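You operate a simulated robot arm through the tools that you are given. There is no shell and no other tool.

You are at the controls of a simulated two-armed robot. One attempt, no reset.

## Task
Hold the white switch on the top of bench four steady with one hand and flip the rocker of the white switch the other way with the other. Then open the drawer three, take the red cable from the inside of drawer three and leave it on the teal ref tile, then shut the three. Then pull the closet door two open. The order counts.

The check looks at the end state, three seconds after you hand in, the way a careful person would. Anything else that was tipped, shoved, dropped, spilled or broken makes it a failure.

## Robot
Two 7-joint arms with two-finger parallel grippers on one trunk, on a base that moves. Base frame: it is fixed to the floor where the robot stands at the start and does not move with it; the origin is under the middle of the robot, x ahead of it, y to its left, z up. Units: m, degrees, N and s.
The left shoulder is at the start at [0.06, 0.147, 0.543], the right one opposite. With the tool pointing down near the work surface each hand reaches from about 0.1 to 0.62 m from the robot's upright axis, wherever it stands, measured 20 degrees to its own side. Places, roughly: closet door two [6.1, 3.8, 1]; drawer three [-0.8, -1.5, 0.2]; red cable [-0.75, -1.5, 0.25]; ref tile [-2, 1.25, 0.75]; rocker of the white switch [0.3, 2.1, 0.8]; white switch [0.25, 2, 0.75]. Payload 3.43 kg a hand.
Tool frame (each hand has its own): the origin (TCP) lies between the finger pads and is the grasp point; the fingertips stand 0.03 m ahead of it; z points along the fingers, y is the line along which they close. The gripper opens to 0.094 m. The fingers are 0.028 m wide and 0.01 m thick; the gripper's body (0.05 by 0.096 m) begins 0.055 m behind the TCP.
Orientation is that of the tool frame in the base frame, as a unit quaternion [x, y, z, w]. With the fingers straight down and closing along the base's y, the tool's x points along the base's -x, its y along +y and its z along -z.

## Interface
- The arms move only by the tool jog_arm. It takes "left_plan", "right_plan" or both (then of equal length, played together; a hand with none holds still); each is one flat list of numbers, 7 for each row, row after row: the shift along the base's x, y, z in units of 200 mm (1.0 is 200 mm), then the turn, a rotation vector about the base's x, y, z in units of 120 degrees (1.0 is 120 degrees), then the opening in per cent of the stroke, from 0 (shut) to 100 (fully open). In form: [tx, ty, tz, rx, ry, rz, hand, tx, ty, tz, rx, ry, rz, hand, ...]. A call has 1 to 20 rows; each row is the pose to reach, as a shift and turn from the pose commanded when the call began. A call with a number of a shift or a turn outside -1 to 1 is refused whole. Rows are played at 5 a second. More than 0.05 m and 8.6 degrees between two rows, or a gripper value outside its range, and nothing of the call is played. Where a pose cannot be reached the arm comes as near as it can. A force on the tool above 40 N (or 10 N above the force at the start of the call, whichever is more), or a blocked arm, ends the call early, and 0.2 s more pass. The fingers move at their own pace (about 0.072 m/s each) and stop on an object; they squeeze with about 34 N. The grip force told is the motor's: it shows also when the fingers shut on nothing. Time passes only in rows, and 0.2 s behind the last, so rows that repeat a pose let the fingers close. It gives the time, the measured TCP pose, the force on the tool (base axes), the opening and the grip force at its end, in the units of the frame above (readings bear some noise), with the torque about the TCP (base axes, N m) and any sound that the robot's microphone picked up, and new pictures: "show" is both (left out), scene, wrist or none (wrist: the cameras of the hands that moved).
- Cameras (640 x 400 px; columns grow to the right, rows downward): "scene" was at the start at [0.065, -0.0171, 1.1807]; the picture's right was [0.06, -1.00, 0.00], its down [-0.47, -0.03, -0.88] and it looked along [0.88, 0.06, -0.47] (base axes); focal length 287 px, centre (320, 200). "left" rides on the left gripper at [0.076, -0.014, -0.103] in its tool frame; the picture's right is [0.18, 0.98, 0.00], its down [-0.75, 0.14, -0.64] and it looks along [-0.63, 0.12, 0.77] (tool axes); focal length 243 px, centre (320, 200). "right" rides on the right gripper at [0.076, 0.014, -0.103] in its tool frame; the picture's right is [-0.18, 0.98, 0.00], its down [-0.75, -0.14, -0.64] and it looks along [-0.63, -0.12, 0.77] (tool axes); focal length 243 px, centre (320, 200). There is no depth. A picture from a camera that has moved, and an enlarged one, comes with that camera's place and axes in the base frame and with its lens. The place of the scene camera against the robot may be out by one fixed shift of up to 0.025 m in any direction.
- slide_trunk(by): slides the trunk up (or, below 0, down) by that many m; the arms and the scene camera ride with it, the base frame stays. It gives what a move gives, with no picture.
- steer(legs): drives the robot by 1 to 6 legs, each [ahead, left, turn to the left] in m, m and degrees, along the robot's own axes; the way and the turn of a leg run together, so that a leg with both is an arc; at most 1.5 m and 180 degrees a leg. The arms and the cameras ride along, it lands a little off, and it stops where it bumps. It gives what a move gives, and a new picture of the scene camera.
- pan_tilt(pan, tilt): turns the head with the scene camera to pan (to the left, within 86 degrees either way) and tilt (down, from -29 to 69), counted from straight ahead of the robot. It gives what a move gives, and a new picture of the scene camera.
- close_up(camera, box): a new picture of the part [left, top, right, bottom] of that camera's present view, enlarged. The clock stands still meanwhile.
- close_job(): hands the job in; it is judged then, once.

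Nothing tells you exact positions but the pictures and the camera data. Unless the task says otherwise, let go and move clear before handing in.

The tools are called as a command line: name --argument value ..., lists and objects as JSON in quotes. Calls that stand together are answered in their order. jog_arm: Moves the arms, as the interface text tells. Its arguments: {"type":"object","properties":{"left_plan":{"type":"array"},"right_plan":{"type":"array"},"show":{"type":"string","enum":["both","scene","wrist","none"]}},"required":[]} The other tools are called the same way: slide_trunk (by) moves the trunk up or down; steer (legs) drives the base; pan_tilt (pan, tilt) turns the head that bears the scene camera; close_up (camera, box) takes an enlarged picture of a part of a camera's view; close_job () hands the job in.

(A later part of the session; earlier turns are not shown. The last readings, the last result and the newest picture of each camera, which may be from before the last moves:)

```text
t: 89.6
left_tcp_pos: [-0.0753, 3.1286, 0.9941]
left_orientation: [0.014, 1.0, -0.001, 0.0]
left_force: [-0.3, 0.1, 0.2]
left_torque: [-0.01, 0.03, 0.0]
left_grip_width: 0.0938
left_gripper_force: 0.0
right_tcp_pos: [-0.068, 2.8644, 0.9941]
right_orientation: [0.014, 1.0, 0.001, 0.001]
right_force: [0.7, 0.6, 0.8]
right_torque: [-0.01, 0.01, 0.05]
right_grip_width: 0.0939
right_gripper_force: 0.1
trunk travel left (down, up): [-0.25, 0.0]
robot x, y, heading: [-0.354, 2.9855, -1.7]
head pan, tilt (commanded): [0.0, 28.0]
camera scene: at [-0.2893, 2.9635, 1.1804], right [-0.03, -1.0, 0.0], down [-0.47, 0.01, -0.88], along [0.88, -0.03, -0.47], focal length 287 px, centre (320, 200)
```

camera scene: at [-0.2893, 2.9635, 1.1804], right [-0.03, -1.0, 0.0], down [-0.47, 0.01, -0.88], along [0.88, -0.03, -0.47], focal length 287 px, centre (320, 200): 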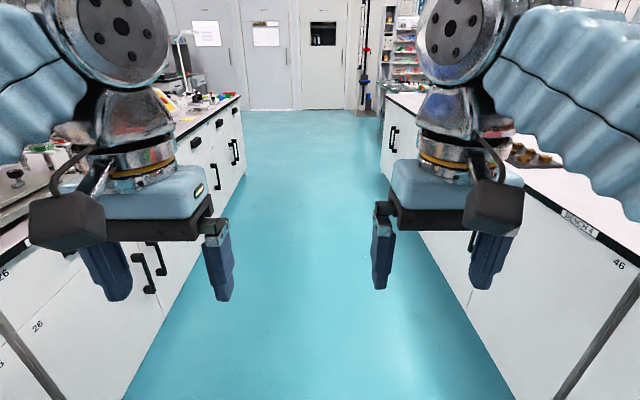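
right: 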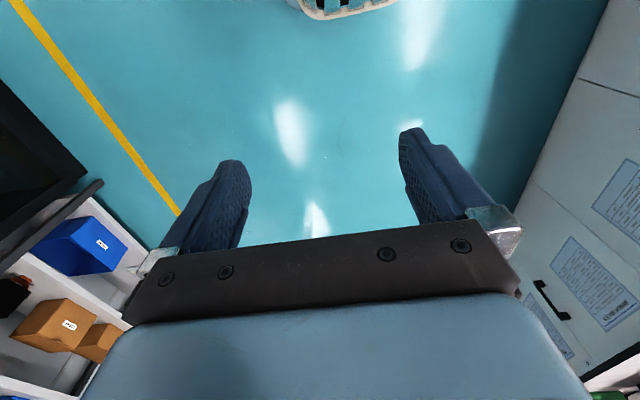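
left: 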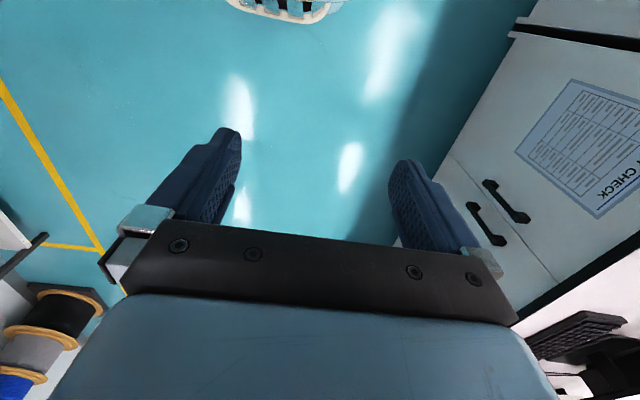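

I'm at x ≈ -0.35 in the aisle; bench four's "BENCH 4" label confirms this side. I go on to x ≈ 0.25 and turn to face the bench from this side.

steer --legs '[[0.6, 0.02, 0], [0, 0, -88.6]]'

pan_tilt --pan 0 --tilt 35

close_up --camera "scene" --box '[240, 100, 400, 200]'

```text
t: 96.8
left_tcp_pos: [0.3802, 2.7118, 0.993]
left_orientation: [0.714, 0.701, -0.001, -0.001]
left_force: [-0.2, 0.2, -0.2]
left_torque: [0.01, 0.0, 0.0]
left_grip_width: 0.0941
left_gripper_force: 0.1
right_tcp_pos: [0.1165, 2.7009, 0.9929]
right_orientation: [0.715, 0.7, 0.0, 0.001]
right_force: [-0.6, 0.7, 1.1]
right_torque: [-0.01, 0.02, -0.01]
right_grip_width: 0.094
right_gripper_force: 0.1
trunk travel left (down, up): [-0.25, 0.0]
robot x, y, heading: [0.2372, 2.9878, -90.9]
head pan, tilt (commanded): [0.0, 28.0]
camera scene: at [0.2401, 2.9047, 1.1804], right [-1.0, 0.02, 0.0], down [0.01, 0.47, -0.88], along [-0.02, -0.88, -0.47], focal length 287 px, centre (320, 200)
```

scene: 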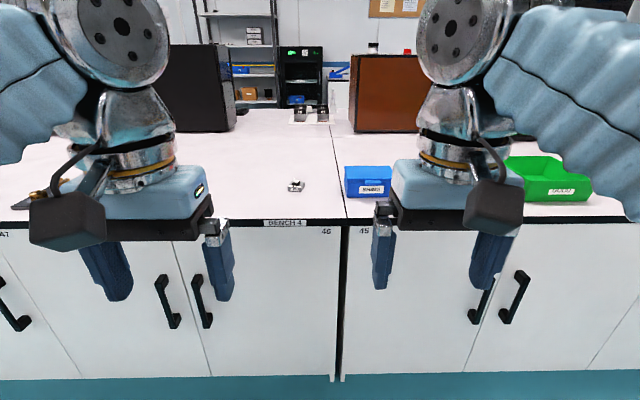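

```text
t: 97.5
left_tcp_pos: [0.3796, 2.7118, 0.9935]
left_orientation: [0.714, 0.7, -0.001, -0.001]
left_force: [-0.1, 0.0, -0.1]
left_torque: [-0.02, 0.0, 0.0]
left_grip_width: 0.0942
left_gripper_force: 0.0
right_tcp_pos: [0.1167, 2.7005, 0.9933]
right_orientation: [0.714, 0.7, 0.0, 0.001]
right_force: [0.2, 0.2, -0.6]
right_torque: [0.01, 0.01, 0.0]
right_grip_width: 0.0939
right_gripper_force: 0.0
trunk travel left (down, up): [-0.25, 0.0]
robot x, y, heading: [0.239, 2.9888, -90.8]
head pan, tilt (commanded): [0.0, 35.0]
camera scene: at [0.2402, 2.9078, 1.1695], right [-1.0, 0.02, 0.0], down [0.01, 0.57, -0.82], along [-0.02, -0.82, -0.57], focal length 287 px, centre (320, 200)
```

scene: 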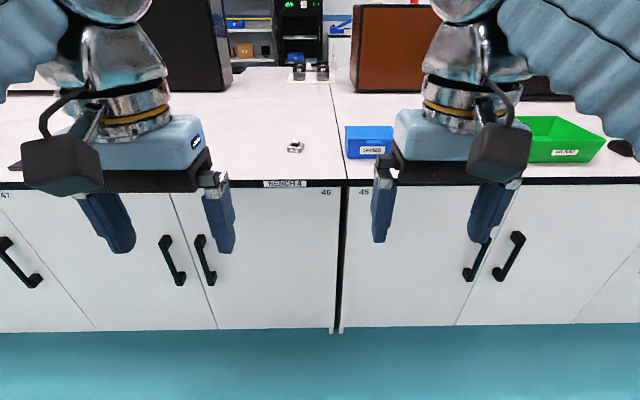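

```text
4.00 times, centred on (320, 150) of scene
camera zoom: at [0.2402, 2.9078, 1.1695], right [-1.0, 0.02, 0.0], down [0.01, 0.57, -0.82], along [-0.02, -0.82, -0.57], focal length 1147 px, centre (320, 400)
```

zoom: 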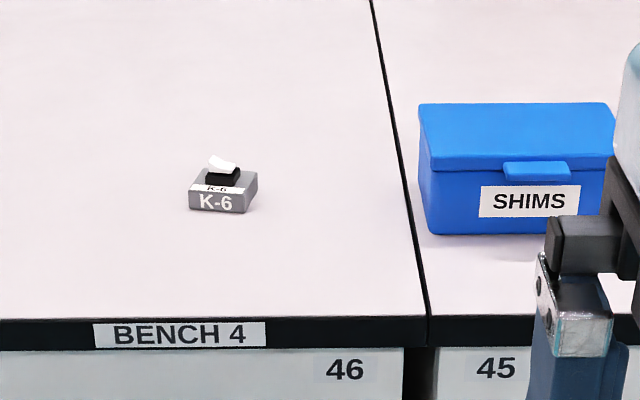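

The switch "K-6" sits near [0.315, 2.02, 0.76], box about 5 cm wide, its rocker raised on the +x side (left as I face it). A blue SHIMS box stands to its right at x ≈ 0–0.155. I move closer, centred on the switch.

steer --legs '[[0.38, 0.07, 0.8]]'

pan_tilt --pan 0 --tilt 50

close_up --camera "scene" --box '[240, 100, 400, 200]'

```text
t: 99.9
left_tcp_pos: [0.4503, 2.331, 0.9931]
left_orientation: [0.709, 0.705, -0.001, -0.001]
left_force: [0.0, -0.6, 0.8]
left_torque: [0.02, -0.04, 0.01]
left_grip_width: 0.0941
left_gripper_force: 0.0
right_tcp_pos: [0.1865, 2.3169, 0.9931]
right_orientation: [0.708, 0.706, 0.0, 0.001]
right_force: [0.5, -0.5, 0.4]
right_torque: [-0.03, 0.03, -0.02]
right_grip_width: 0.0943
right_gripper_force: 0.0
trunk travel left (down, up): [-0.25, 0.0]
robot x, y, heading: [0.3024, 2.6063, -90.2]
head pan, tilt (commanded): [0.0, 35.0]
camera scene: at [0.3074, 2.5246, 1.1695], right [-1.0, 0.0, 0.0], down [0.0, 0.57, -0.82], along [0.0, -0.82, -0.57], focal length 287 px, centre (320, 200)
```

scene: 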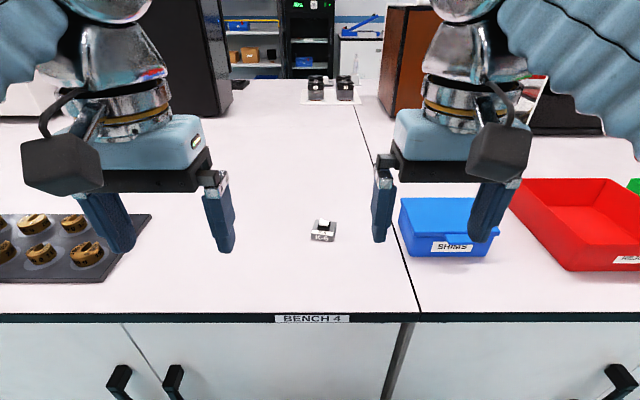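

```text
t: 100.7
left_tcp_pos: [0.45, 2.3299, 0.9932]
left_orientation: [0.709, 0.706, -0.001, 0.0]
left_force: [0.1, 0.0, -0.3]
left_torque: [0.02, -0.02, 0.01]
left_grip_width: 0.094
left_gripper_force: 0.0
right_tcp_pos: [0.1873, 2.3154, 0.9936]
right_orientation: [0.709, 0.705, 0.0, 0.001]
right_force: [-0.1, -0.3, 0.5]
right_torque: [0.0, -0.02, 0.05]
right_grip_width: 0.0937
right_gripper_force: 0.1
trunk travel left (down, up): [-0.25, 0.0]
robot x, y, heading: [0.3029, 2.6036, -90.1]
head pan, tilt (commanded): [0.0, 50.0]
camera scene: at [0.3075, 2.5355, 1.1478], right [-1.0, 0.0, 0.0], down [0.0, 0.77, -0.64], along [0.0, -0.64, -0.77], focal length 287 px, centre (320, 200)
```

scene: 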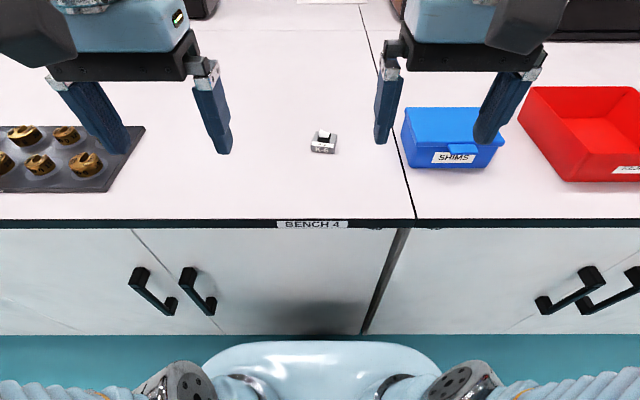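

```text
4.00 times, centred on (320, 150) of scene
camera zoom: at [0.3075, 2.5355, 1.1478], right [-1.0, 0.0, 0.0], down [0.0, 0.77, -0.64], along [0.0, -0.64, -0.77], focal length 1147 px, centre (320, 400)
```

zoom: 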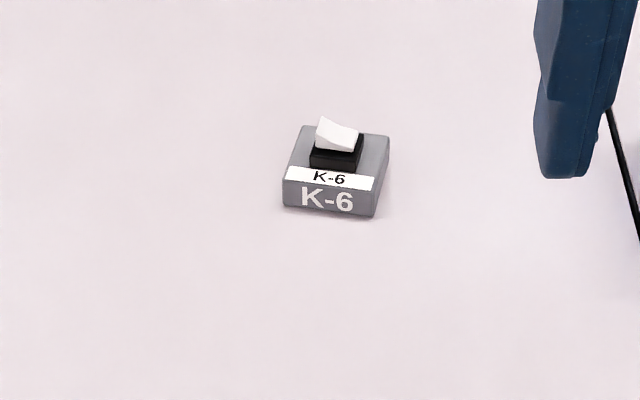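

The switch box centre is about [0.299, 2.050], ~48 x 46 mm, ~18 mm high, turned about 11°, with the rocker's raised end toward +x. Plan: right hand grips the box front/back from the -x side, leaned over; left hand presses the raised end. First I swing the right hand round and over.

jog_arm --right_plan '[0.03, -0.08, -0.02, 0, 0, 0.0654, 100, 0.06, -0.16, -0.04, 0, 0, 0.1308, 100, 0.09, -0.24, -0.06, 0, 0, 0.1962, 100, 0.12, -0.32, -0.08, 0, 0, 0.2617, 100, 0.15, -0.4, -0.1, 0, 0, 0.3271, 100, 0.18, -0.48, -0.12, 0, 0, 0.3925, 100, 0.21, -0.56, -0.14, 0, 0, 0.4579, 100, 0.24, -0.64, -0.16, 0, 0, 0.5233, 100, 0.27, -0.72, -0.18, 0, 0, 0.5888, 100, 0.3, -0.8, -0.2, 0, 0, 0.6542, 100, 0.3, -0.8, -0.2, 0, 0, 0.6542, 100]'

```text
t: 103.1
left_tcp_pos: [0.4499, 2.3302, 0.994]
left_orientation: [0.708, 0.706, -0.001, -0.001]
left_force: [0.1, -0.9, 0.9]
left_torque: [0.01, -0.02, -0.02]
left_grip_width: 0.0939
left_gripper_force: 0.0
right_tcp_pos: [0.2459, 2.1558, 0.9529]
right_orientation: [0.103, 0.995, 0.0, 0.002]
right_force: [1.1, -0.4, 0.1]
right_torque: [0.0, 0.02, -0.02]
right_grip_width: 0.094
right_gripper_force: 0.0
trunk travel left (down, up): [-0.25, 0.0]
robot x, y, heading: [0.3055, 2.606, -90.3]
head pan, tilt (commanded): [0.0, 50.0]
camera scene: at [0.3075, 2.5354, 1.1477], right [-1.0, 0.0, 0.0], down [0.0, 0.77, -0.64], along [0.0, -0.64, -0.77], focal length 287 px, centre (320, 200)
camera right: at [0.1747, 2.1843, 1.0577], right [0.38, 0.93, 0.0], down [0.71, -0.29, 0.64], along [0.6, -0.24, -0.77], focal length 243 px, centre (320, 200)
```

scene: 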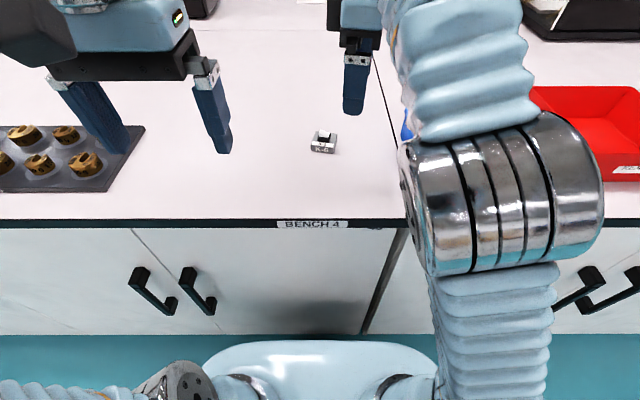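
right: 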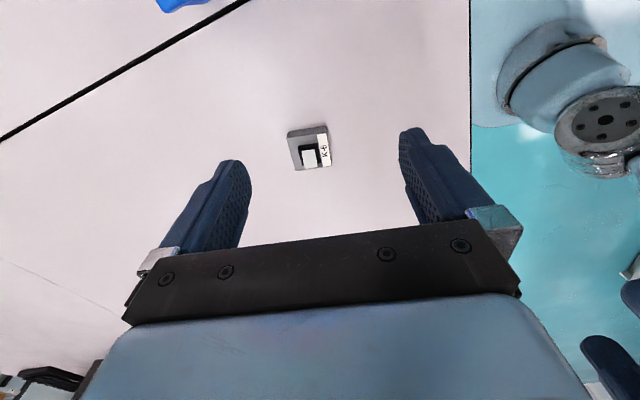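

The right wrist camera now sees the K-6 box between the fingers. I zoom in to measure it exactly.

close_up --camera "right" --box '[262, 108, 358, 168]'

close_up --camera "scene" --box '[288, 120, 352, 160]'

```text
6.67 times, centred on (310, 138) of right
camera zoom: at [0.1747, 2.1843, 1.0577], right [0.38, 0.93, 0.0], down [0.71, -0.29, 0.64], along [0.6, -0.24, -0.77], focal length 1618 px, centre (387, 613)
```

zoom: 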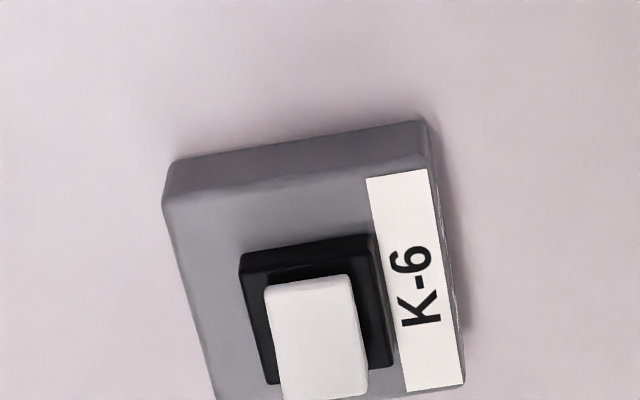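

```text
10.00 times, centred on (320, 140) of scene
camera zoom: at [0.3075, 2.5354, 1.1477], right [-1.0, 0.0, 0.0], down [0.0, 0.77, -0.64], along [0.0, -0.64, -0.77], focal length 2867 px, centre (320, 800)
```

zoom: 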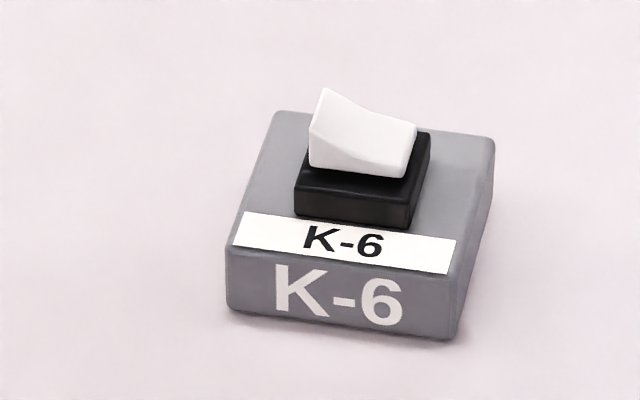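

Triangulating the two cameras, the bench top here is at z ≈ 0.79 and the box centre at about [0.296, 2.121], 41 x 43 mm, turned ~12°. Next I lean the right hand 25° toward -x and bring it nearer.

jog_arm --right_plan '[0.004, -0.026, -0.053, -0.0085, -0.0408, 0, 100, 0.008, -0.052, -0.106, -0.0171, -0.0816, 0, 100, 0.012, -0.078, -0.159, -0.0256, -0.1224, 0, 100, 0.016, -0.104, -0.212, -0.0342, -0.1632, 0, 100, 0.02, -0.13, -0.265, -0.0427, -0.204, 0, 100, 0.02, -0.13, -0.265, -0.0427, -0.204, 0, 100]'

```text
t: 104.5
left_tcp_pos: [0.4508, 2.3313, 0.993]
left_orientation: [0.709, 0.706, -0.002, -0.001]
left_force: [-0.7, 0.7, 0.8]
left_torque: [0.02, -0.01, 0.02]
left_grip_width: 0.0941
left_gripper_force: 0.0
right_tcp_pos: [0.2514, 2.1294, 0.8992]
right_orientation: [0.1, 0.971, -0.022, 0.217]
right_force: [-0.3, 0.8, -0.6]
right_torque: [-0.02, 0.02, 0.01]
right_grip_width: 0.0941
right_gripper_force: 0.0
trunk travel left (down, up): [-0.25, 0.0]
robot x, y, heading: [0.3053, 2.6072, -90.3]
head pan, tilt (commanded): [0.0, 50.0]
camera scene: at [0.3074, 2.5355, 1.1477], right [-1.0, 0.0, 0.0], down [0.0, 0.77, -0.64], along [0.0, -0.64, -0.77], focal length 287 px, centre (320, 200)
camera right: at [0.1443, 2.1661, 0.9622], right [0.36, 0.93, 0.08], down [0.37, -0.22, 0.9], along [0.85, -0.3, -0.43], focal length 243 px, centre (320, 200)
```

scene: 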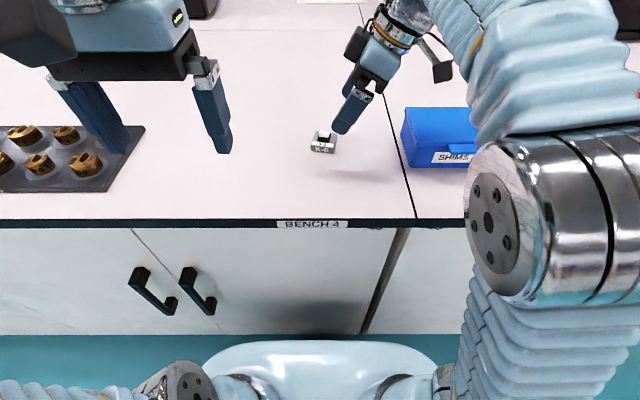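
right: 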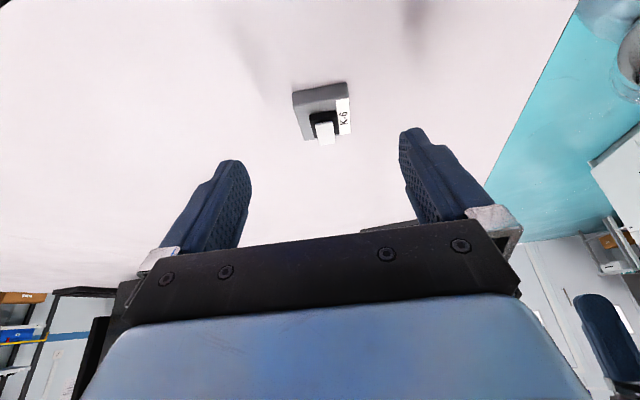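

The hand is leaned over properly. I zoom on the switch from this second viewpoint to pin down the position and height.

close_up --camera "right" --box '[272, 70, 368, 130]'

close_up --camera "scene" --box '[280, 110, 376, 170]'

```text
6.67 times, centred on (320, 100) of right
camera zoom: at [0.1443, 2.1661, 0.9622], right [0.36, 0.93, 0.08], down [0.37, -0.22, 0.9], along [0.85, -0.3, -0.43], focal length 1618 px, centre (320, 867)
```

zoom: 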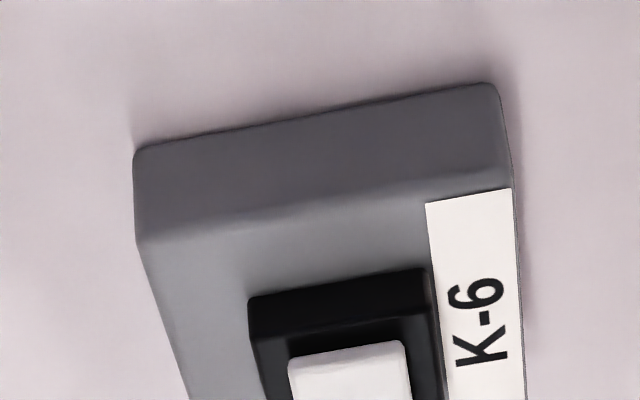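

```text
6.67 times, centred on (328, 140) of scene
camera zoom: at [0.3074, 2.5355, 1.1477], right [-1.0, 0.0, 0.0], down [0.0, 0.77, -0.64], along [0.0, -0.64, -0.77], focal length 1912 px, centre (267, 600)
```

zoom: 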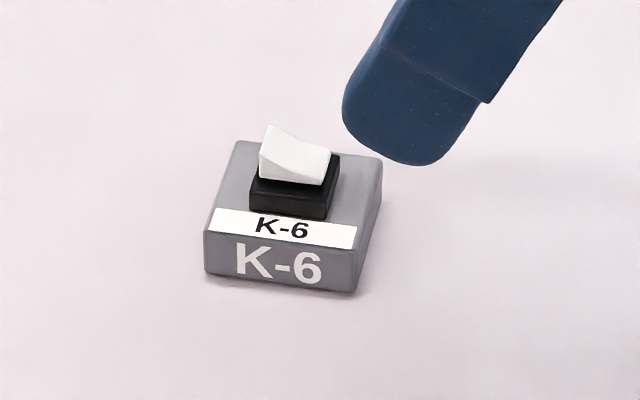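

Two wrist views agree: bench top z ≈ 0.80, box top z ≈ 0.815, box centre [0.296, 2.122]. I lower the right hand to straddle the box front and back.

jog_arm --right_plan '[0.09, -0.014, -0.06, 0, 0, -0.0062, 100, 0.18, -0.0285, -0.12, 0, 0, -0.0125, 100, 0.1805, -0.0285, -0.18, 0, 0, -0.0125, 100, 0.1805, -0.0285, -0.24, 0, 0, -0.0125, 100, 0.1805, -0.0285, -0.28, 0, 0, -0.0125, 100, 0.1805, -0.0285, -0.31, 0, 0, -0.0125, 100, 0.1805, -0.0285, -0.31, 0, 0, -0.0125, 100]'

close_up --camera "scene" --box '[272, 100, 384, 170]'

```text
t: 106.1
left_tcp_pos: [0.4506, 2.3305, 0.9929]
left_orientation: [0.709, 0.706, -0.001, -0.001]
left_force: [-0.1, -0.3, 0.1]
left_torque: [-0.02, 0.0, 0.02]
left_grip_width: 0.094
left_gripper_force: 0.0
right_tcp_pos: [0.2876, 2.1246, 0.8392]
right_orientation: [0.111, 0.97, -0.025, 0.216]
right_force: [-0.2, -0.3, 0.7]
right_torque: [0.01, 0.0, -0.02]
right_grip_width: 0.0939
right_gripper_force: 0.1
trunk travel left (down, up): [-0.25, 0.0]
robot x, y, heading: [0.3046, 2.6034, -90.2]
head pan, tilt (commanded): [0.0, 50.0]
camera scene: at [0.3075, 2.5355, 1.1477], right [-1.0, 0.0, 0.0], down [0.0, 0.77, -0.64], along [0.0, -0.64, -0.77], focal length 287 px, centre (320, 200)
camera right: at [0.1822, 2.1636, 0.9005], right [0.39, 0.92, 0.08], down [0.37, -0.23, 0.9], along [0.85, -0.32, -0.43], focal length 243 px, centre (320, 200)
```

scene: 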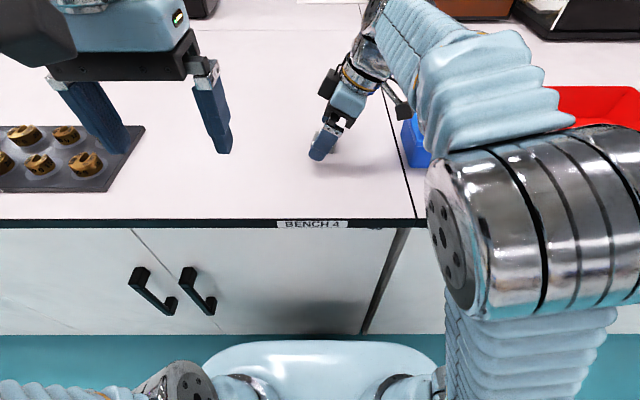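
right: 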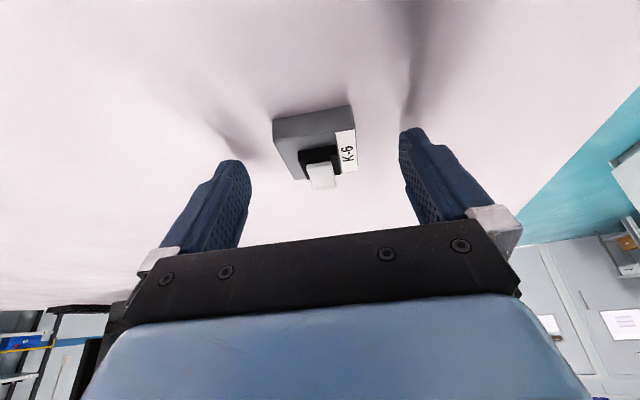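

```text
5.71 times, centred on (328, 135) of scene
camera zoom: at [0.3075, 2.5355, 1.1477], right [-1.0, 0.0, 0.0], down [0.0, 0.77, -0.64], along [0.0, -0.64, -0.77], focal length 1638 px, centre (274, 571)
```

zoom: 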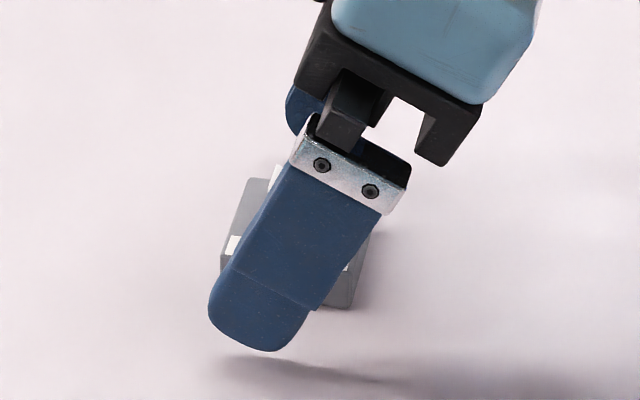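

The fingers straddle the box nicely. I lower 3 mm more and close on it.

jog_arm --right_plan '[0, 0, -0.015, 0, 0, 0, 100, 0, 0, -0.015, 0, 0, 0, 70, 0, 0, -0.015, 0, 0, 0, 50, 0, 0, -0.015, 0, 0, 0, 40, 0, 0, -0.015, 0, 0, 0, 30, 0, 0, -0.015, 0, 0, 0, 30, 0, 0, -0.015, 0, 0, 0, 30]'

close_up --camera "right" --box '[200, 70, 440, 220]'

```text
t: 107.7
left_tcp_pos: [0.4509, 2.3299, 0.9939]
left_orientation: [0.709, 0.706, 0.0, -0.001]
left_force: [-0.5, 0.2, -0.2]
left_torque: [0.03, 0.01, -0.02]
left_grip_width: 0.0938
left_gripper_force: 0.1
right_tcp_pos: [0.2887, 2.1245, 0.8352]
right_orientation: [0.112, 0.97, -0.025, 0.215]
right_force: [-0.4, -0.6, -0.5]
right_torque: [0.02, 0.02, -0.02]
right_grip_width: 0.043
right_gripper_force: 33.8
trunk travel left (down, up): [-0.25, 0.0]
robot x, y, heading: [0.3019, 2.6058, -90.2]
head pan, tilt (commanded): [0.0, 50.0]
camera scene: at [0.3075, 2.5355, 1.1477], right [-1.0, 0.0, 0.0], down [0.0, 0.77, -0.64], along [0.0, -0.64, -0.77], focal length 287 px, centre (320, 200)
camera right: at [0.1823, 2.1634, 0.8981], right [0.39, 0.92, 0.08], down [0.37, -0.23, 0.9], along [0.85, -0.32, -0.43], focal length 243 px, centre (320, 200)
```

scene: 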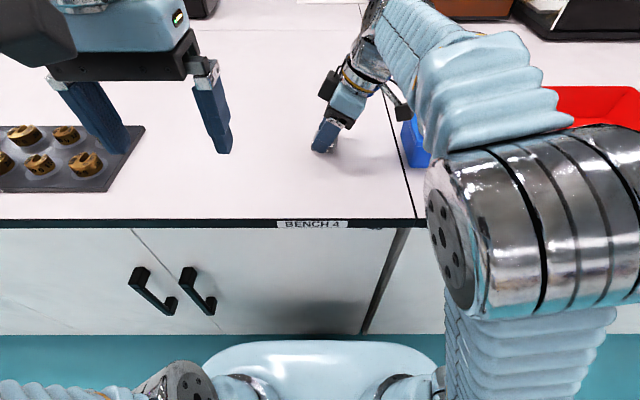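
right: 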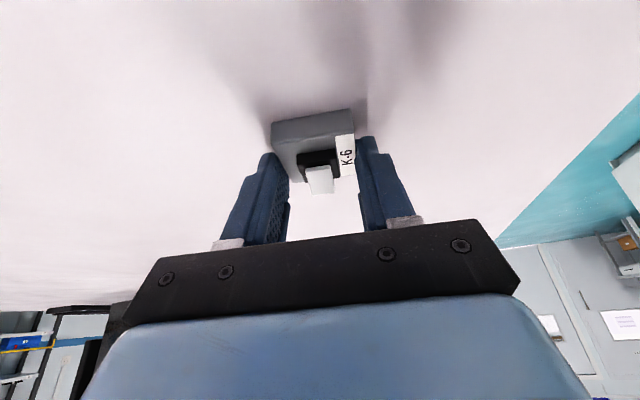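

```text
2.67 times, centred on (320, 145) of right
camera zoom: at [0.1823, 2.1634, 0.8981], right [0.39, 0.92, 0.08], down [0.37, -0.23, 0.9], along [0.85, -0.32, -0.43], focal length 647 px, centre (320, 347)
```

zoom: 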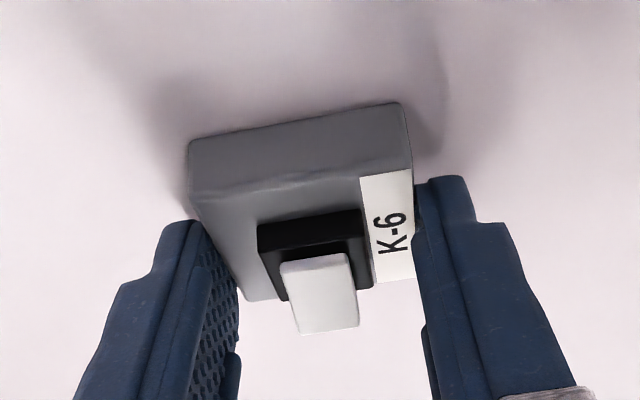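

The box is gripped at 43 mm with full force. Before bringing the left hand in, I check the right hand's outline for clearance above the switch.

close_up --camera "scene" --box '[272, 60, 432, 160]'

close_up --camera "left" --box '[0, 0, 640, 400]'

```text
4.00 times, centred on (352, 110) of scene
camera zoom: at [0.3075, 2.5355, 1.1477], right [-1.0, 0.0, 0.0], down [0.0, 0.77, -0.64], along [0.0, -0.64, -0.77], focal length 1147 px, centre (192, 560)
```

zoom: 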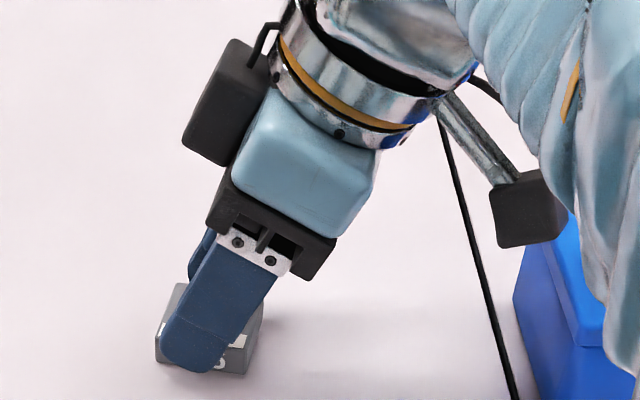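

```text
1.00 times, centred on (320, 200) of left (not enlarged: the box is as wide or as high as the picture)
camera zoom: at [0.4364, 2.4067, 1.0962], right [0.98, 0.18, 0.0], down [0.14, -0.75, 0.64], along [0.11, -0.63, -0.77], focal length 243 px, centre (320, 200)
```

zoom: 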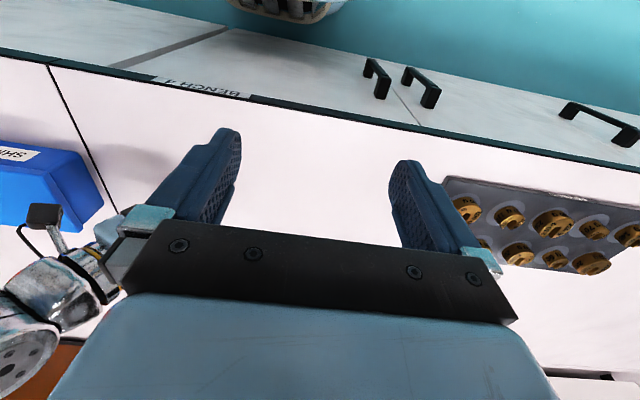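

There is a small module on the upper side of the right hand above the switch, so the left hand must come in flatter from the +x side, tilted about 50°. I close the left gripper, move it over to the +x side and tilt it there.

jog_arm --left_plan '[0, -0.2, -0.03, 0, 0, 0, 0, 0, -0.4, -0.06, 0, 0, 0, 0, 0, -0.6, -0.09, 0, 0, 0, 0, 0, -0.8, -0.12, 0, 0, 0, 0, 0, -1.0, -0.14, 0, 0, 0, 0, -0.04, -1.0, -0.17, 0, 0.06, 0, 0, -0.08, -1.0, -0.2, 0, 0.12, 0, 0, -0.12, -1.0, -0.24, 0, 0.18, 0, 0, -0.16, -1.0, -0.28, 0, 0.24, 0, 0, -0.2, -1.0, -0.32, 0, 0.3, 0, 0, -0.24, -1.0, -0.36, 0, 0.36, 0, 0, -0.25, -1.0, -0.3675, 0, 0.4167, 0, 0, -0.25, -1.0, -0.3675, 0, 0.4167, 0, 0]'

close_up --camera "scene" --box '[192, 40, 432, 190]'

```text
t: 110.5
left_tcp_pos: [0.4013, 2.1298, 0.9194]
left_orientation: [0.641, 0.639, -0.301, -0.299]
left_force: [-0.7, -0.5, -0.1]
left_torque: [0.02, 0.02, 0.0]
left_grip_width: 0.0001
left_gripper_force: 33.2
right_tcp_pos: [0.2887, 2.1247, 0.8349]
right_orientation: [0.112, 0.97, -0.024, 0.216]
right_force: [0.4, -1.0, -0.6]
right_torque: [0.02, 0.05, -0.01]
right_grip_width: 0.0428
right_gripper_force: 33.9
trunk travel left (down, up): [-0.25, 0.0]
robot x, y, heading: [0.3058, 2.6032, -90.3]
head pan, tilt (commanded): [0.0, 50.0]
camera scene: at [0.3075, 2.5354, 1.1477], right [-1.0, 0.0, 0.0], down [0.0, 0.77, -0.64], along [0.0, -0.64, -0.77], focal length 287 px, centre (320, 200)
camera left: at [0.4707, 2.2065, 0.9966], right [0.63, 0.18, -0.76], down [0.58, -0.75, 0.31], along [-0.51, -0.63, -0.58], focal length 243 px, centre (320, 200)
```

scene: 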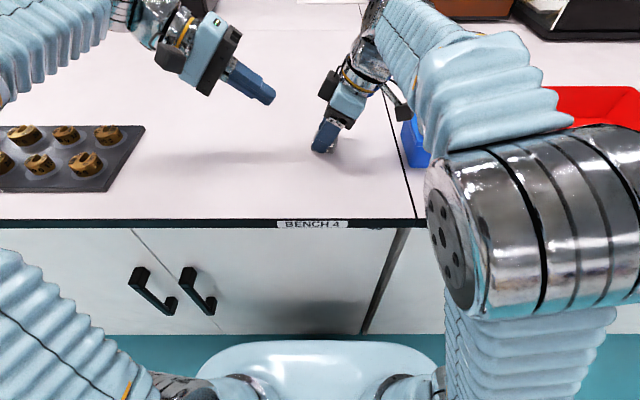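
left: 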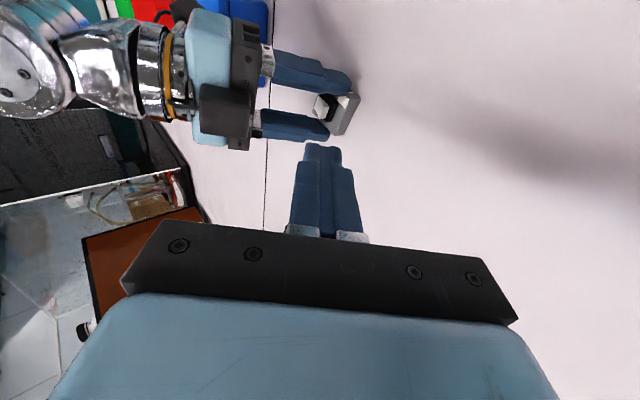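

```text
2.67 times, centred on (312, 115) of scene
camera zoom: at [0.3075, 2.5354, 1.1477], right [-1.0, 0.0, 0.0], down [0.0, 0.77, -0.64], along [0.0, -0.64, -0.77], focal length 765 px, centre (341, 427)
```

zoom: 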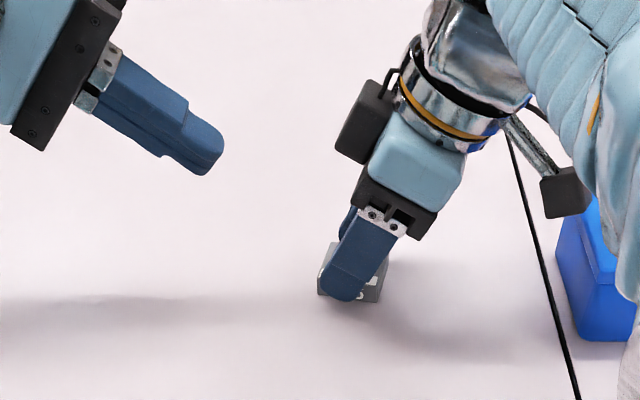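

The left hand is in place at the +x side and its camera sees the held switch. I zoom to measure the rocker precisely.

close_up --camera "left" --box '[272, 70, 368, 130]'

close_up --camera "left" --box '[256, 80, 416, 180]'

```text
6.67 times, centred on (320, 100) of left
camera zoom: at [0.4707, 2.2065, 0.9966], right [0.63, 0.18, -0.76], down [0.58, -0.75, 0.31], along [-0.51, -0.63, -0.58], focal length 1618 px, centre (320, 867)
```

zoom: 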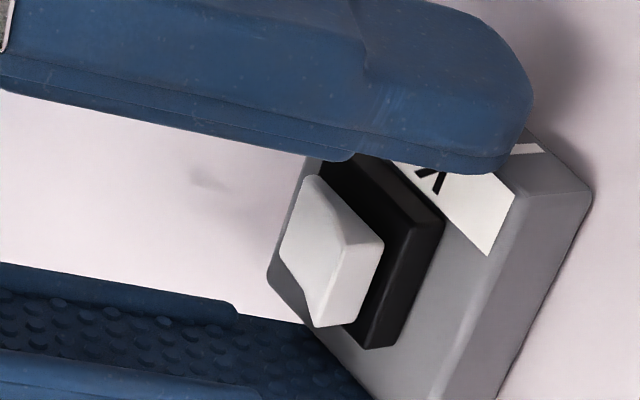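

```text
4.00 times, centred on (336, 130) of left
camera zoom: at [0.4707, 2.2065, 0.9966], right [0.63, 0.18, -0.76], down [0.58, -0.75, 0.31], along [-0.51, -0.63, -0.58], focal length 970 px, centre (256, 480)
```

zoom: 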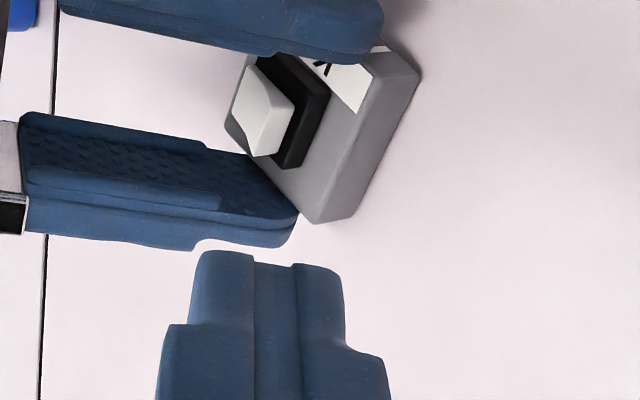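

The rocker's raised edge is at about [0.302, 2.121, 0.834], its low end near x ≈ 0.284. I bring the closed left fingertips to just above the raised edge.

jog_arm --left_plan '[-0.09, -0.01, -0.045, 0, 0, 0, 0, -0.18, -0.02, -0.09, 0, 0, 0, 0, -0.27, -0.03, -0.135, 0, 0, 0, 0, -0.36, -0.04, -0.18, 0, 0, 0, 0, -0.419, -0.049, -0.222, 0, 0, 0, 0, -0.419, -0.049, -0.222, 0, 0, 0, 0]'

close_up --camera "left" --box '[256, 80, 416, 180]'

close_up --camera "scene" --box '[256, 80, 384, 160]'

close_up --camera "right" --box '[240, 90, 400, 190]'

```text
t: 111.9
left_tcp_pos: [0.316, 2.123, 0.8759]
left_orientation: [0.641, 0.64, -0.3, -0.299]
left_force: [0.0, 0.1, 0.0]
left_torque: [0.02, 0.0, 0.01]
left_grip_width: 0.0
left_gripper_force: 33.5
right_tcp_pos: [0.2881, 2.1245, 0.8363]
right_orientation: [0.112, 0.969, -0.025, 0.217]
right_force: [-0.3, -0.4, -0.3]
right_torque: [-0.02, 0.02, 0.01]
right_grip_width: 0.0427
right_gripper_force: 33.9
trunk travel left (down, up): [-0.25, 0.0]
robot x, y, heading: [0.3009, 2.6068, -90.4]
head pan, tilt (commanded): [0.0, 50.0]
camera scene: at [0.3075, 2.5354, 1.1477], right [-1.0, 0.0, 0.0], down [0.0, 0.77, -0.64], along [0.0, -0.64, -0.77], focal length 287 px, centre (320, 200)
camera left: at [0.3855, 2.1984, 0.9521], right [0.63, 0.18, -0.75], down [0.58, -0.75, 0.31], along [-0.51, -0.63, -0.58], focal length 243 px, centre (320, 200)
```

scene: 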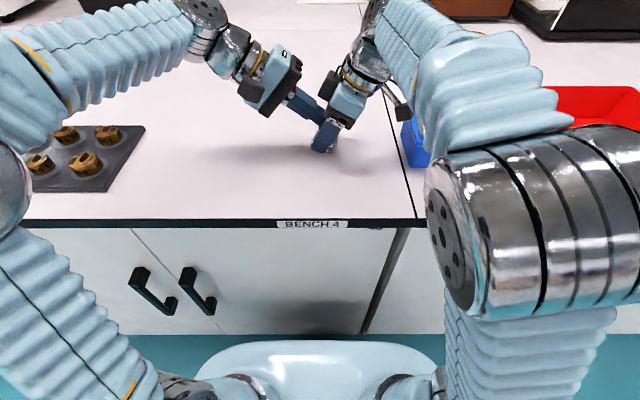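
left: 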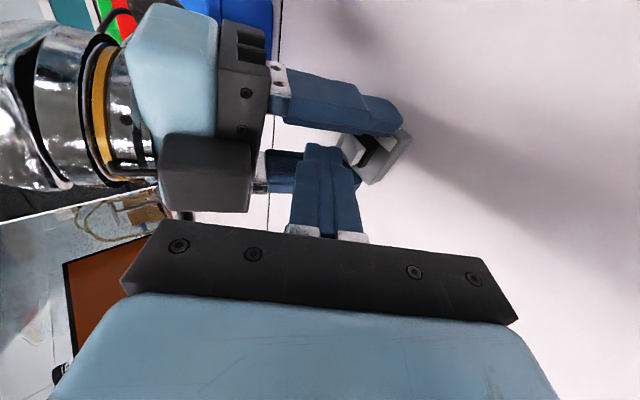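

```text
4.00 times, centred on (336, 130) of left
camera zoom: at [0.3855, 2.1984, 0.9521], right [0.63, 0.18, -0.75], down [0.58, -0.75, 0.31], along [-0.51, -0.63, -0.58], focal length 970 px, centre (256, 480)
```

zoom: 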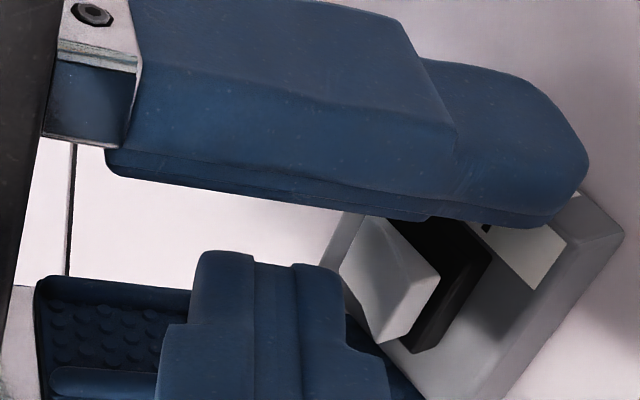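

```text
5.00 times, centred on (320, 120) of scene
camera zoom: at [0.3075, 2.5354, 1.1477], right [-1.0, 0.0, 0.0], down [0.0, 0.77, -0.64], along [0.0, -0.64, -0.77], focal length 1434 px, centre (320, 600)
```

zoom: 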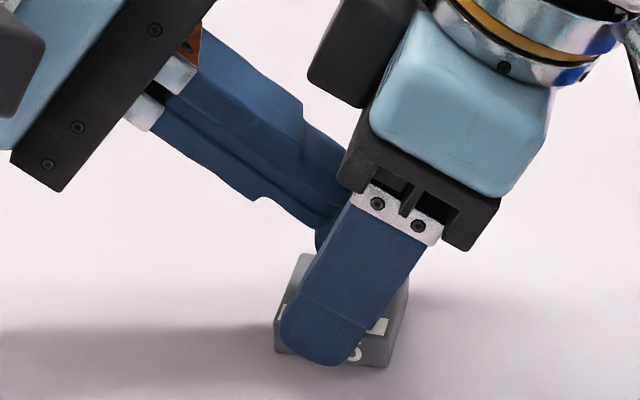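

```text
4.00 times, centred on (320, 140) of right
camera zoom: at [0.1823, 2.1634, 0.898], right [0.39, 0.92, 0.08], down [0.37, -0.23, 0.9], along [0.85, -0.32, -0.43], focal length 970 px, centre (320, 440)
```

zoom: 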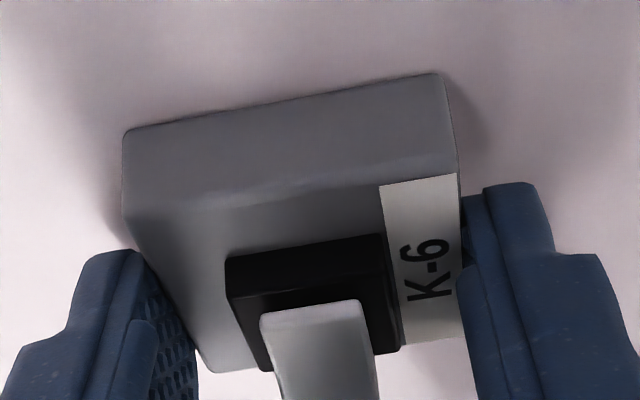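

The fingertip's low edge is about 15 mm above the rocker's raised end and correctly placed. I lower it to near contact, then press in small steps.

jog_arm --left_plan '[0.005, 0, -0.02, 0, 0, 0, 0, 0.005, 0, -0.04, 0, 0, 0, 0, 0.005, 0, -0.06, 0, 0, 0, 0, 0.005, 0, -0.07, 0, 0, 0, 0, 0.005, 0, -0.08, 0, 0, 0, 0]' --show "wrist"

close_up --camera "right" --box '[240, 90, 400, 190]'

```text
t: 113.1
left_tcp_pos: [0.3175, 2.1211, 0.8598]
left_orientation: [0.642, 0.639, -0.3, -0.299]
left_force: [-0.1, 0.1, 0.7]
left_torque: [-0.01, 0.03, 0.02]
left_grip_width: 0.0
left_gripper_force: 32.6
right_tcp_pos: [0.289, 2.1252, 0.8356]
right_orientation: [0.113, 0.97, -0.026, 0.215]
right_force: [-0.4, 0.6, -1.0]
right_torque: [-0.01, 0.01, 0.03]
right_grip_width: 0.0431
right_gripper_force: 33.8
trunk travel left (down, up): [-0.25, 0.0]
robot x, y, heading: [0.3089, 2.6057, -90.3]
head pan, tilt (commanded): [0.0, 50.0]
camera left: at [0.3871, 2.1967, 0.9364], right [0.63, 0.18, -0.75], down [0.58, -0.75, 0.31], along [-0.51, -0.63, -0.58], focal length 243 px, centre (320, 200)
```

left: 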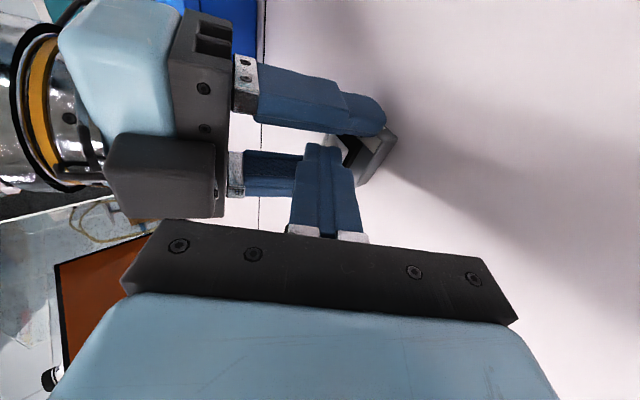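

```text
4.00 times, centred on (320, 140) of right
camera zoom: at [0.1823, 2.1634, 0.898], right [0.39, 0.92, 0.08], down [0.37, -0.23, 0.9], along [0.85, -0.32, -0.43], focal length 970 px, centre (320, 440)
```

zoom: 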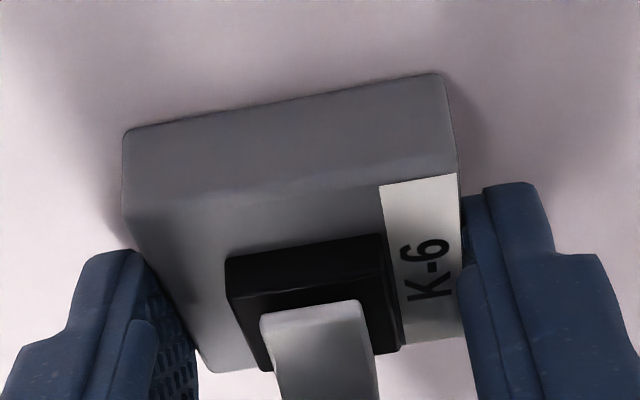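

The tip is right at the rocker's raised end. Now I press down in small steps, watching the force and the sound.

jog_arm --left_plan '[0, 0, -0.0075, 0, 0, 0, 0, 0, 0, -0.015, 0, 0, 0, 0, 0, 0, -0.0225, 0, 0, 0, 0, 0, 0, -0.03, 0, 0, 0, 0, 0, 0, -0.03, 0, 0, 0, 0]' --show "none"

close_up --camera "right" --box '[240, 110, 400, 210]'

close_up --camera "left" --box '[296, 110, 424, 190]'

```text
t: 114.3
left_tcp_pos: [0.3184, 2.1205, 0.8543]
left_orientation: [0.642, 0.639, -0.301, -0.299]
left_force: [0.1, -0.5, 19.1]
left_torque: [0.01, 0.32, -0.01]
left_grip_width: 0.0
left_gripper_force: 33.4
right_tcp_pos: [0.2872, 2.1252, 0.8357]
right_orientation: [0.113, 0.97, -0.026, 0.216]
right_force: [0.2, -2.0, -8.9]
right_torque: [-0.03, 0.15, -0.05]
right_grip_width: 0.0428
right_gripper_force: 33.9
trunk travel left (down, up): [-0.25, 0.0]
robot x, y, heading: [0.3044, 2.6017, -90.2]
head pan, tilt (commanded): [0.0, 50.0]
```

```text
4.00 times, centred on (320, 160) of right
camera zoom: at [0.1823, 2.1636, 0.8981], right [0.39, 0.92, 0.08], down [0.37, -0.23, 0.9], along [0.85, -0.32, -0.43], focal length 970 px, centre (320, 360)
```

zoom: 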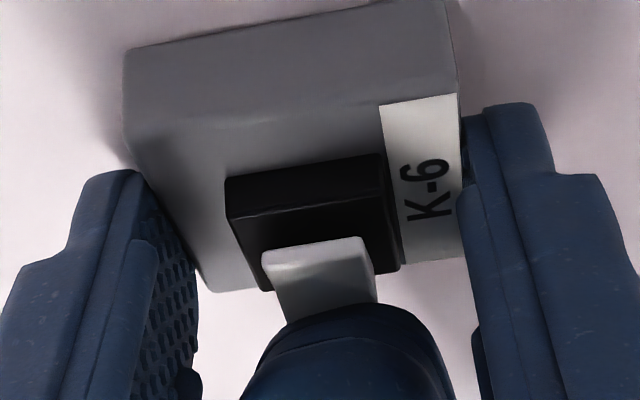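

```text
5.00 times, centred on (360, 150) of left
camera zoom: at [0.3867, 2.1975, 0.9311], right [0.63, 0.18, -0.76], down [0.58, -0.75, 0.31], along [-0.51, -0.63, -0.58], focal length 1213 px, centre (120, 450)
```

zoom: 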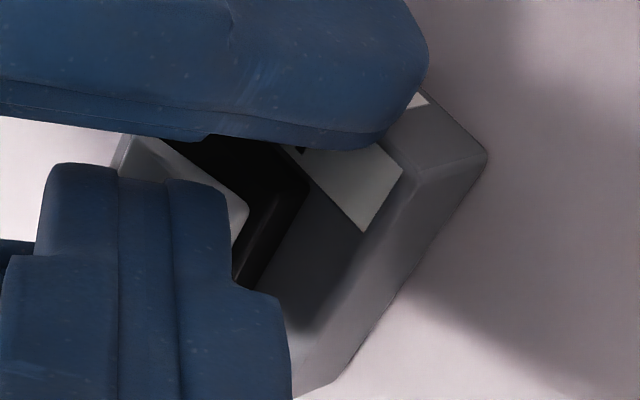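

The force is building (19 N) at the rocker's edge and its low end has begun to rise. I press a few millimetres further.

jog_arm --left_plan '[0, 0, -0.005, 0, 0, 0, 0, 0, 0, -0.01, 0, 0, 0, 0, 0, 0, -0.015, 0, 0, 0, 0, 0, 0, -0.02, 0, 0, 0, 0]' --show "none"

close_up --camera "right" --box '[240, 110, 400, 210]'

```text
t: 115.3
left_tcp_pos: [0.3175, 2.1217, 0.8545]
left_orientation: [0.641, 0.638, -0.305, -0.298]
left_force: [2.3, -0.3, 18.5]
left_torque: [0.01, 0.27, -0.03]
left_grip_width: 0.0
left_gripper_force: 33.0
right_tcp_pos: [0.2886, 2.1245, 0.8352]
right_orientation: [0.113, 0.97, -0.024, 0.214]
right_force: [-0.4, -2.3, 0.0]
right_torque: [-0.02, -0.02, -0.05]
right_grip_width: 0.0429
right_gripper_force: 33.7
trunk travel left (down, up): [-0.25, 0.0]
robot x, y, heading: [0.3068, 2.6046, -90.2]
head pan, tilt (commanded): [0.0, 50.0]
stopped in row 4 (left hand): the force on the tool passed its limit at 41 N (the readings are from after the stop); the commanded pose is now the measured one
```

```text
4.00 times, centred on (320, 160) of right
camera zoom: at [0.1823, 2.164, 0.8981], right [0.39, 0.92, 0.08], down [0.37, -0.23, 0.9], along [0.84, -0.32, -0.43], focal length 970 px, centre (320, 360)
```

zoom: 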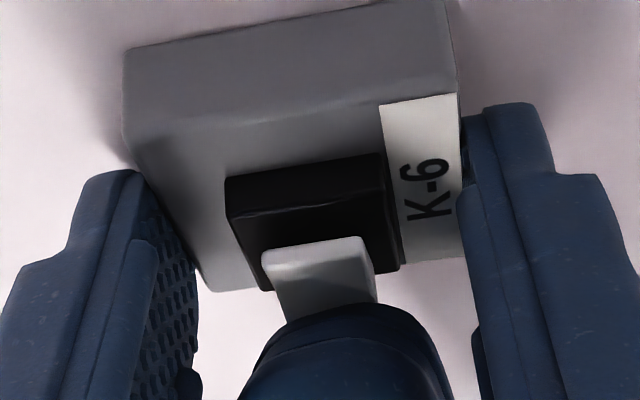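

The push stopped at 41 N without a clear click. I look closely at the rocker's present state before deciding.

close_up --camera "right" --box '[288, 150, 352, 190]'

close_up --camera "left" --box '[320, 120, 384, 160]'

close_up --camera "scene" --box '[272, 90, 368, 150]'

```text
10.00 times, centred on (320, 170) of right
camera zoom: at [0.1823, 2.164, 0.8981], right [0.39, 0.92, 0.08], down [0.37, -0.23, 0.9], along [0.84, -0.32, -0.43], focal length 2426 px, centre (320, 500)
```

zoom: 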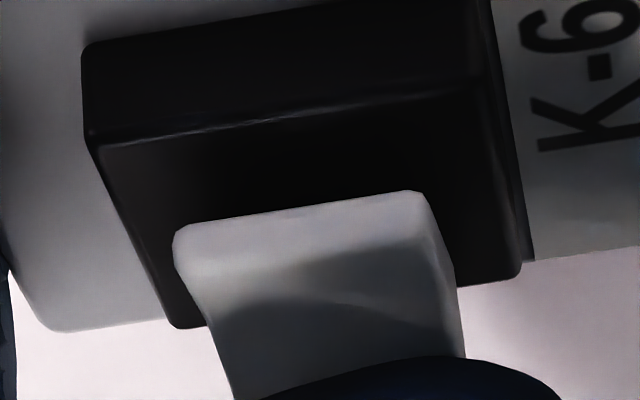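

```text
10.00 times, centred on (352, 140) of left
camera zoom: at [0.3869, 2.198, 0.9303], right [0.63, 0.18, -0.76], down [0.58, -0.75, 0.31], along [-0.52, -0.64, -0.57], focal length 2426 px, centre (0, 800)
```

zoom: 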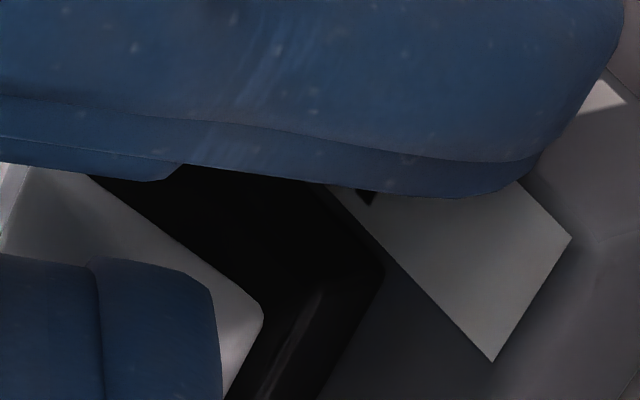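

```text
6.67 times, centred on (320, 120) of scene
camera zoom: at [0.3076, 2.5363, 1.1478], right [-1.0, 0.0, 0.0], down [0.0, 0.77, -0.64], along [0.0, -0.64, -0.77], focal length 1912 px, centre (320, 733)
```

zoom: 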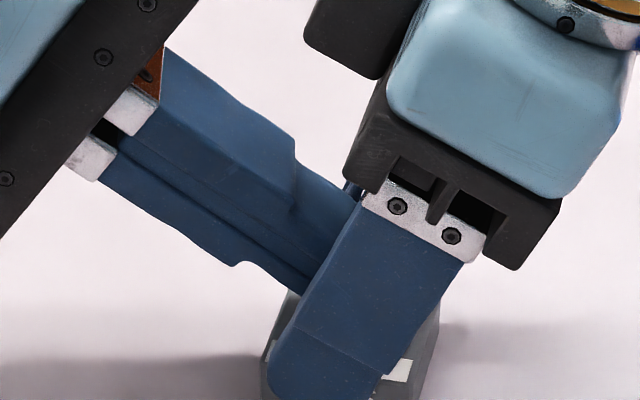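

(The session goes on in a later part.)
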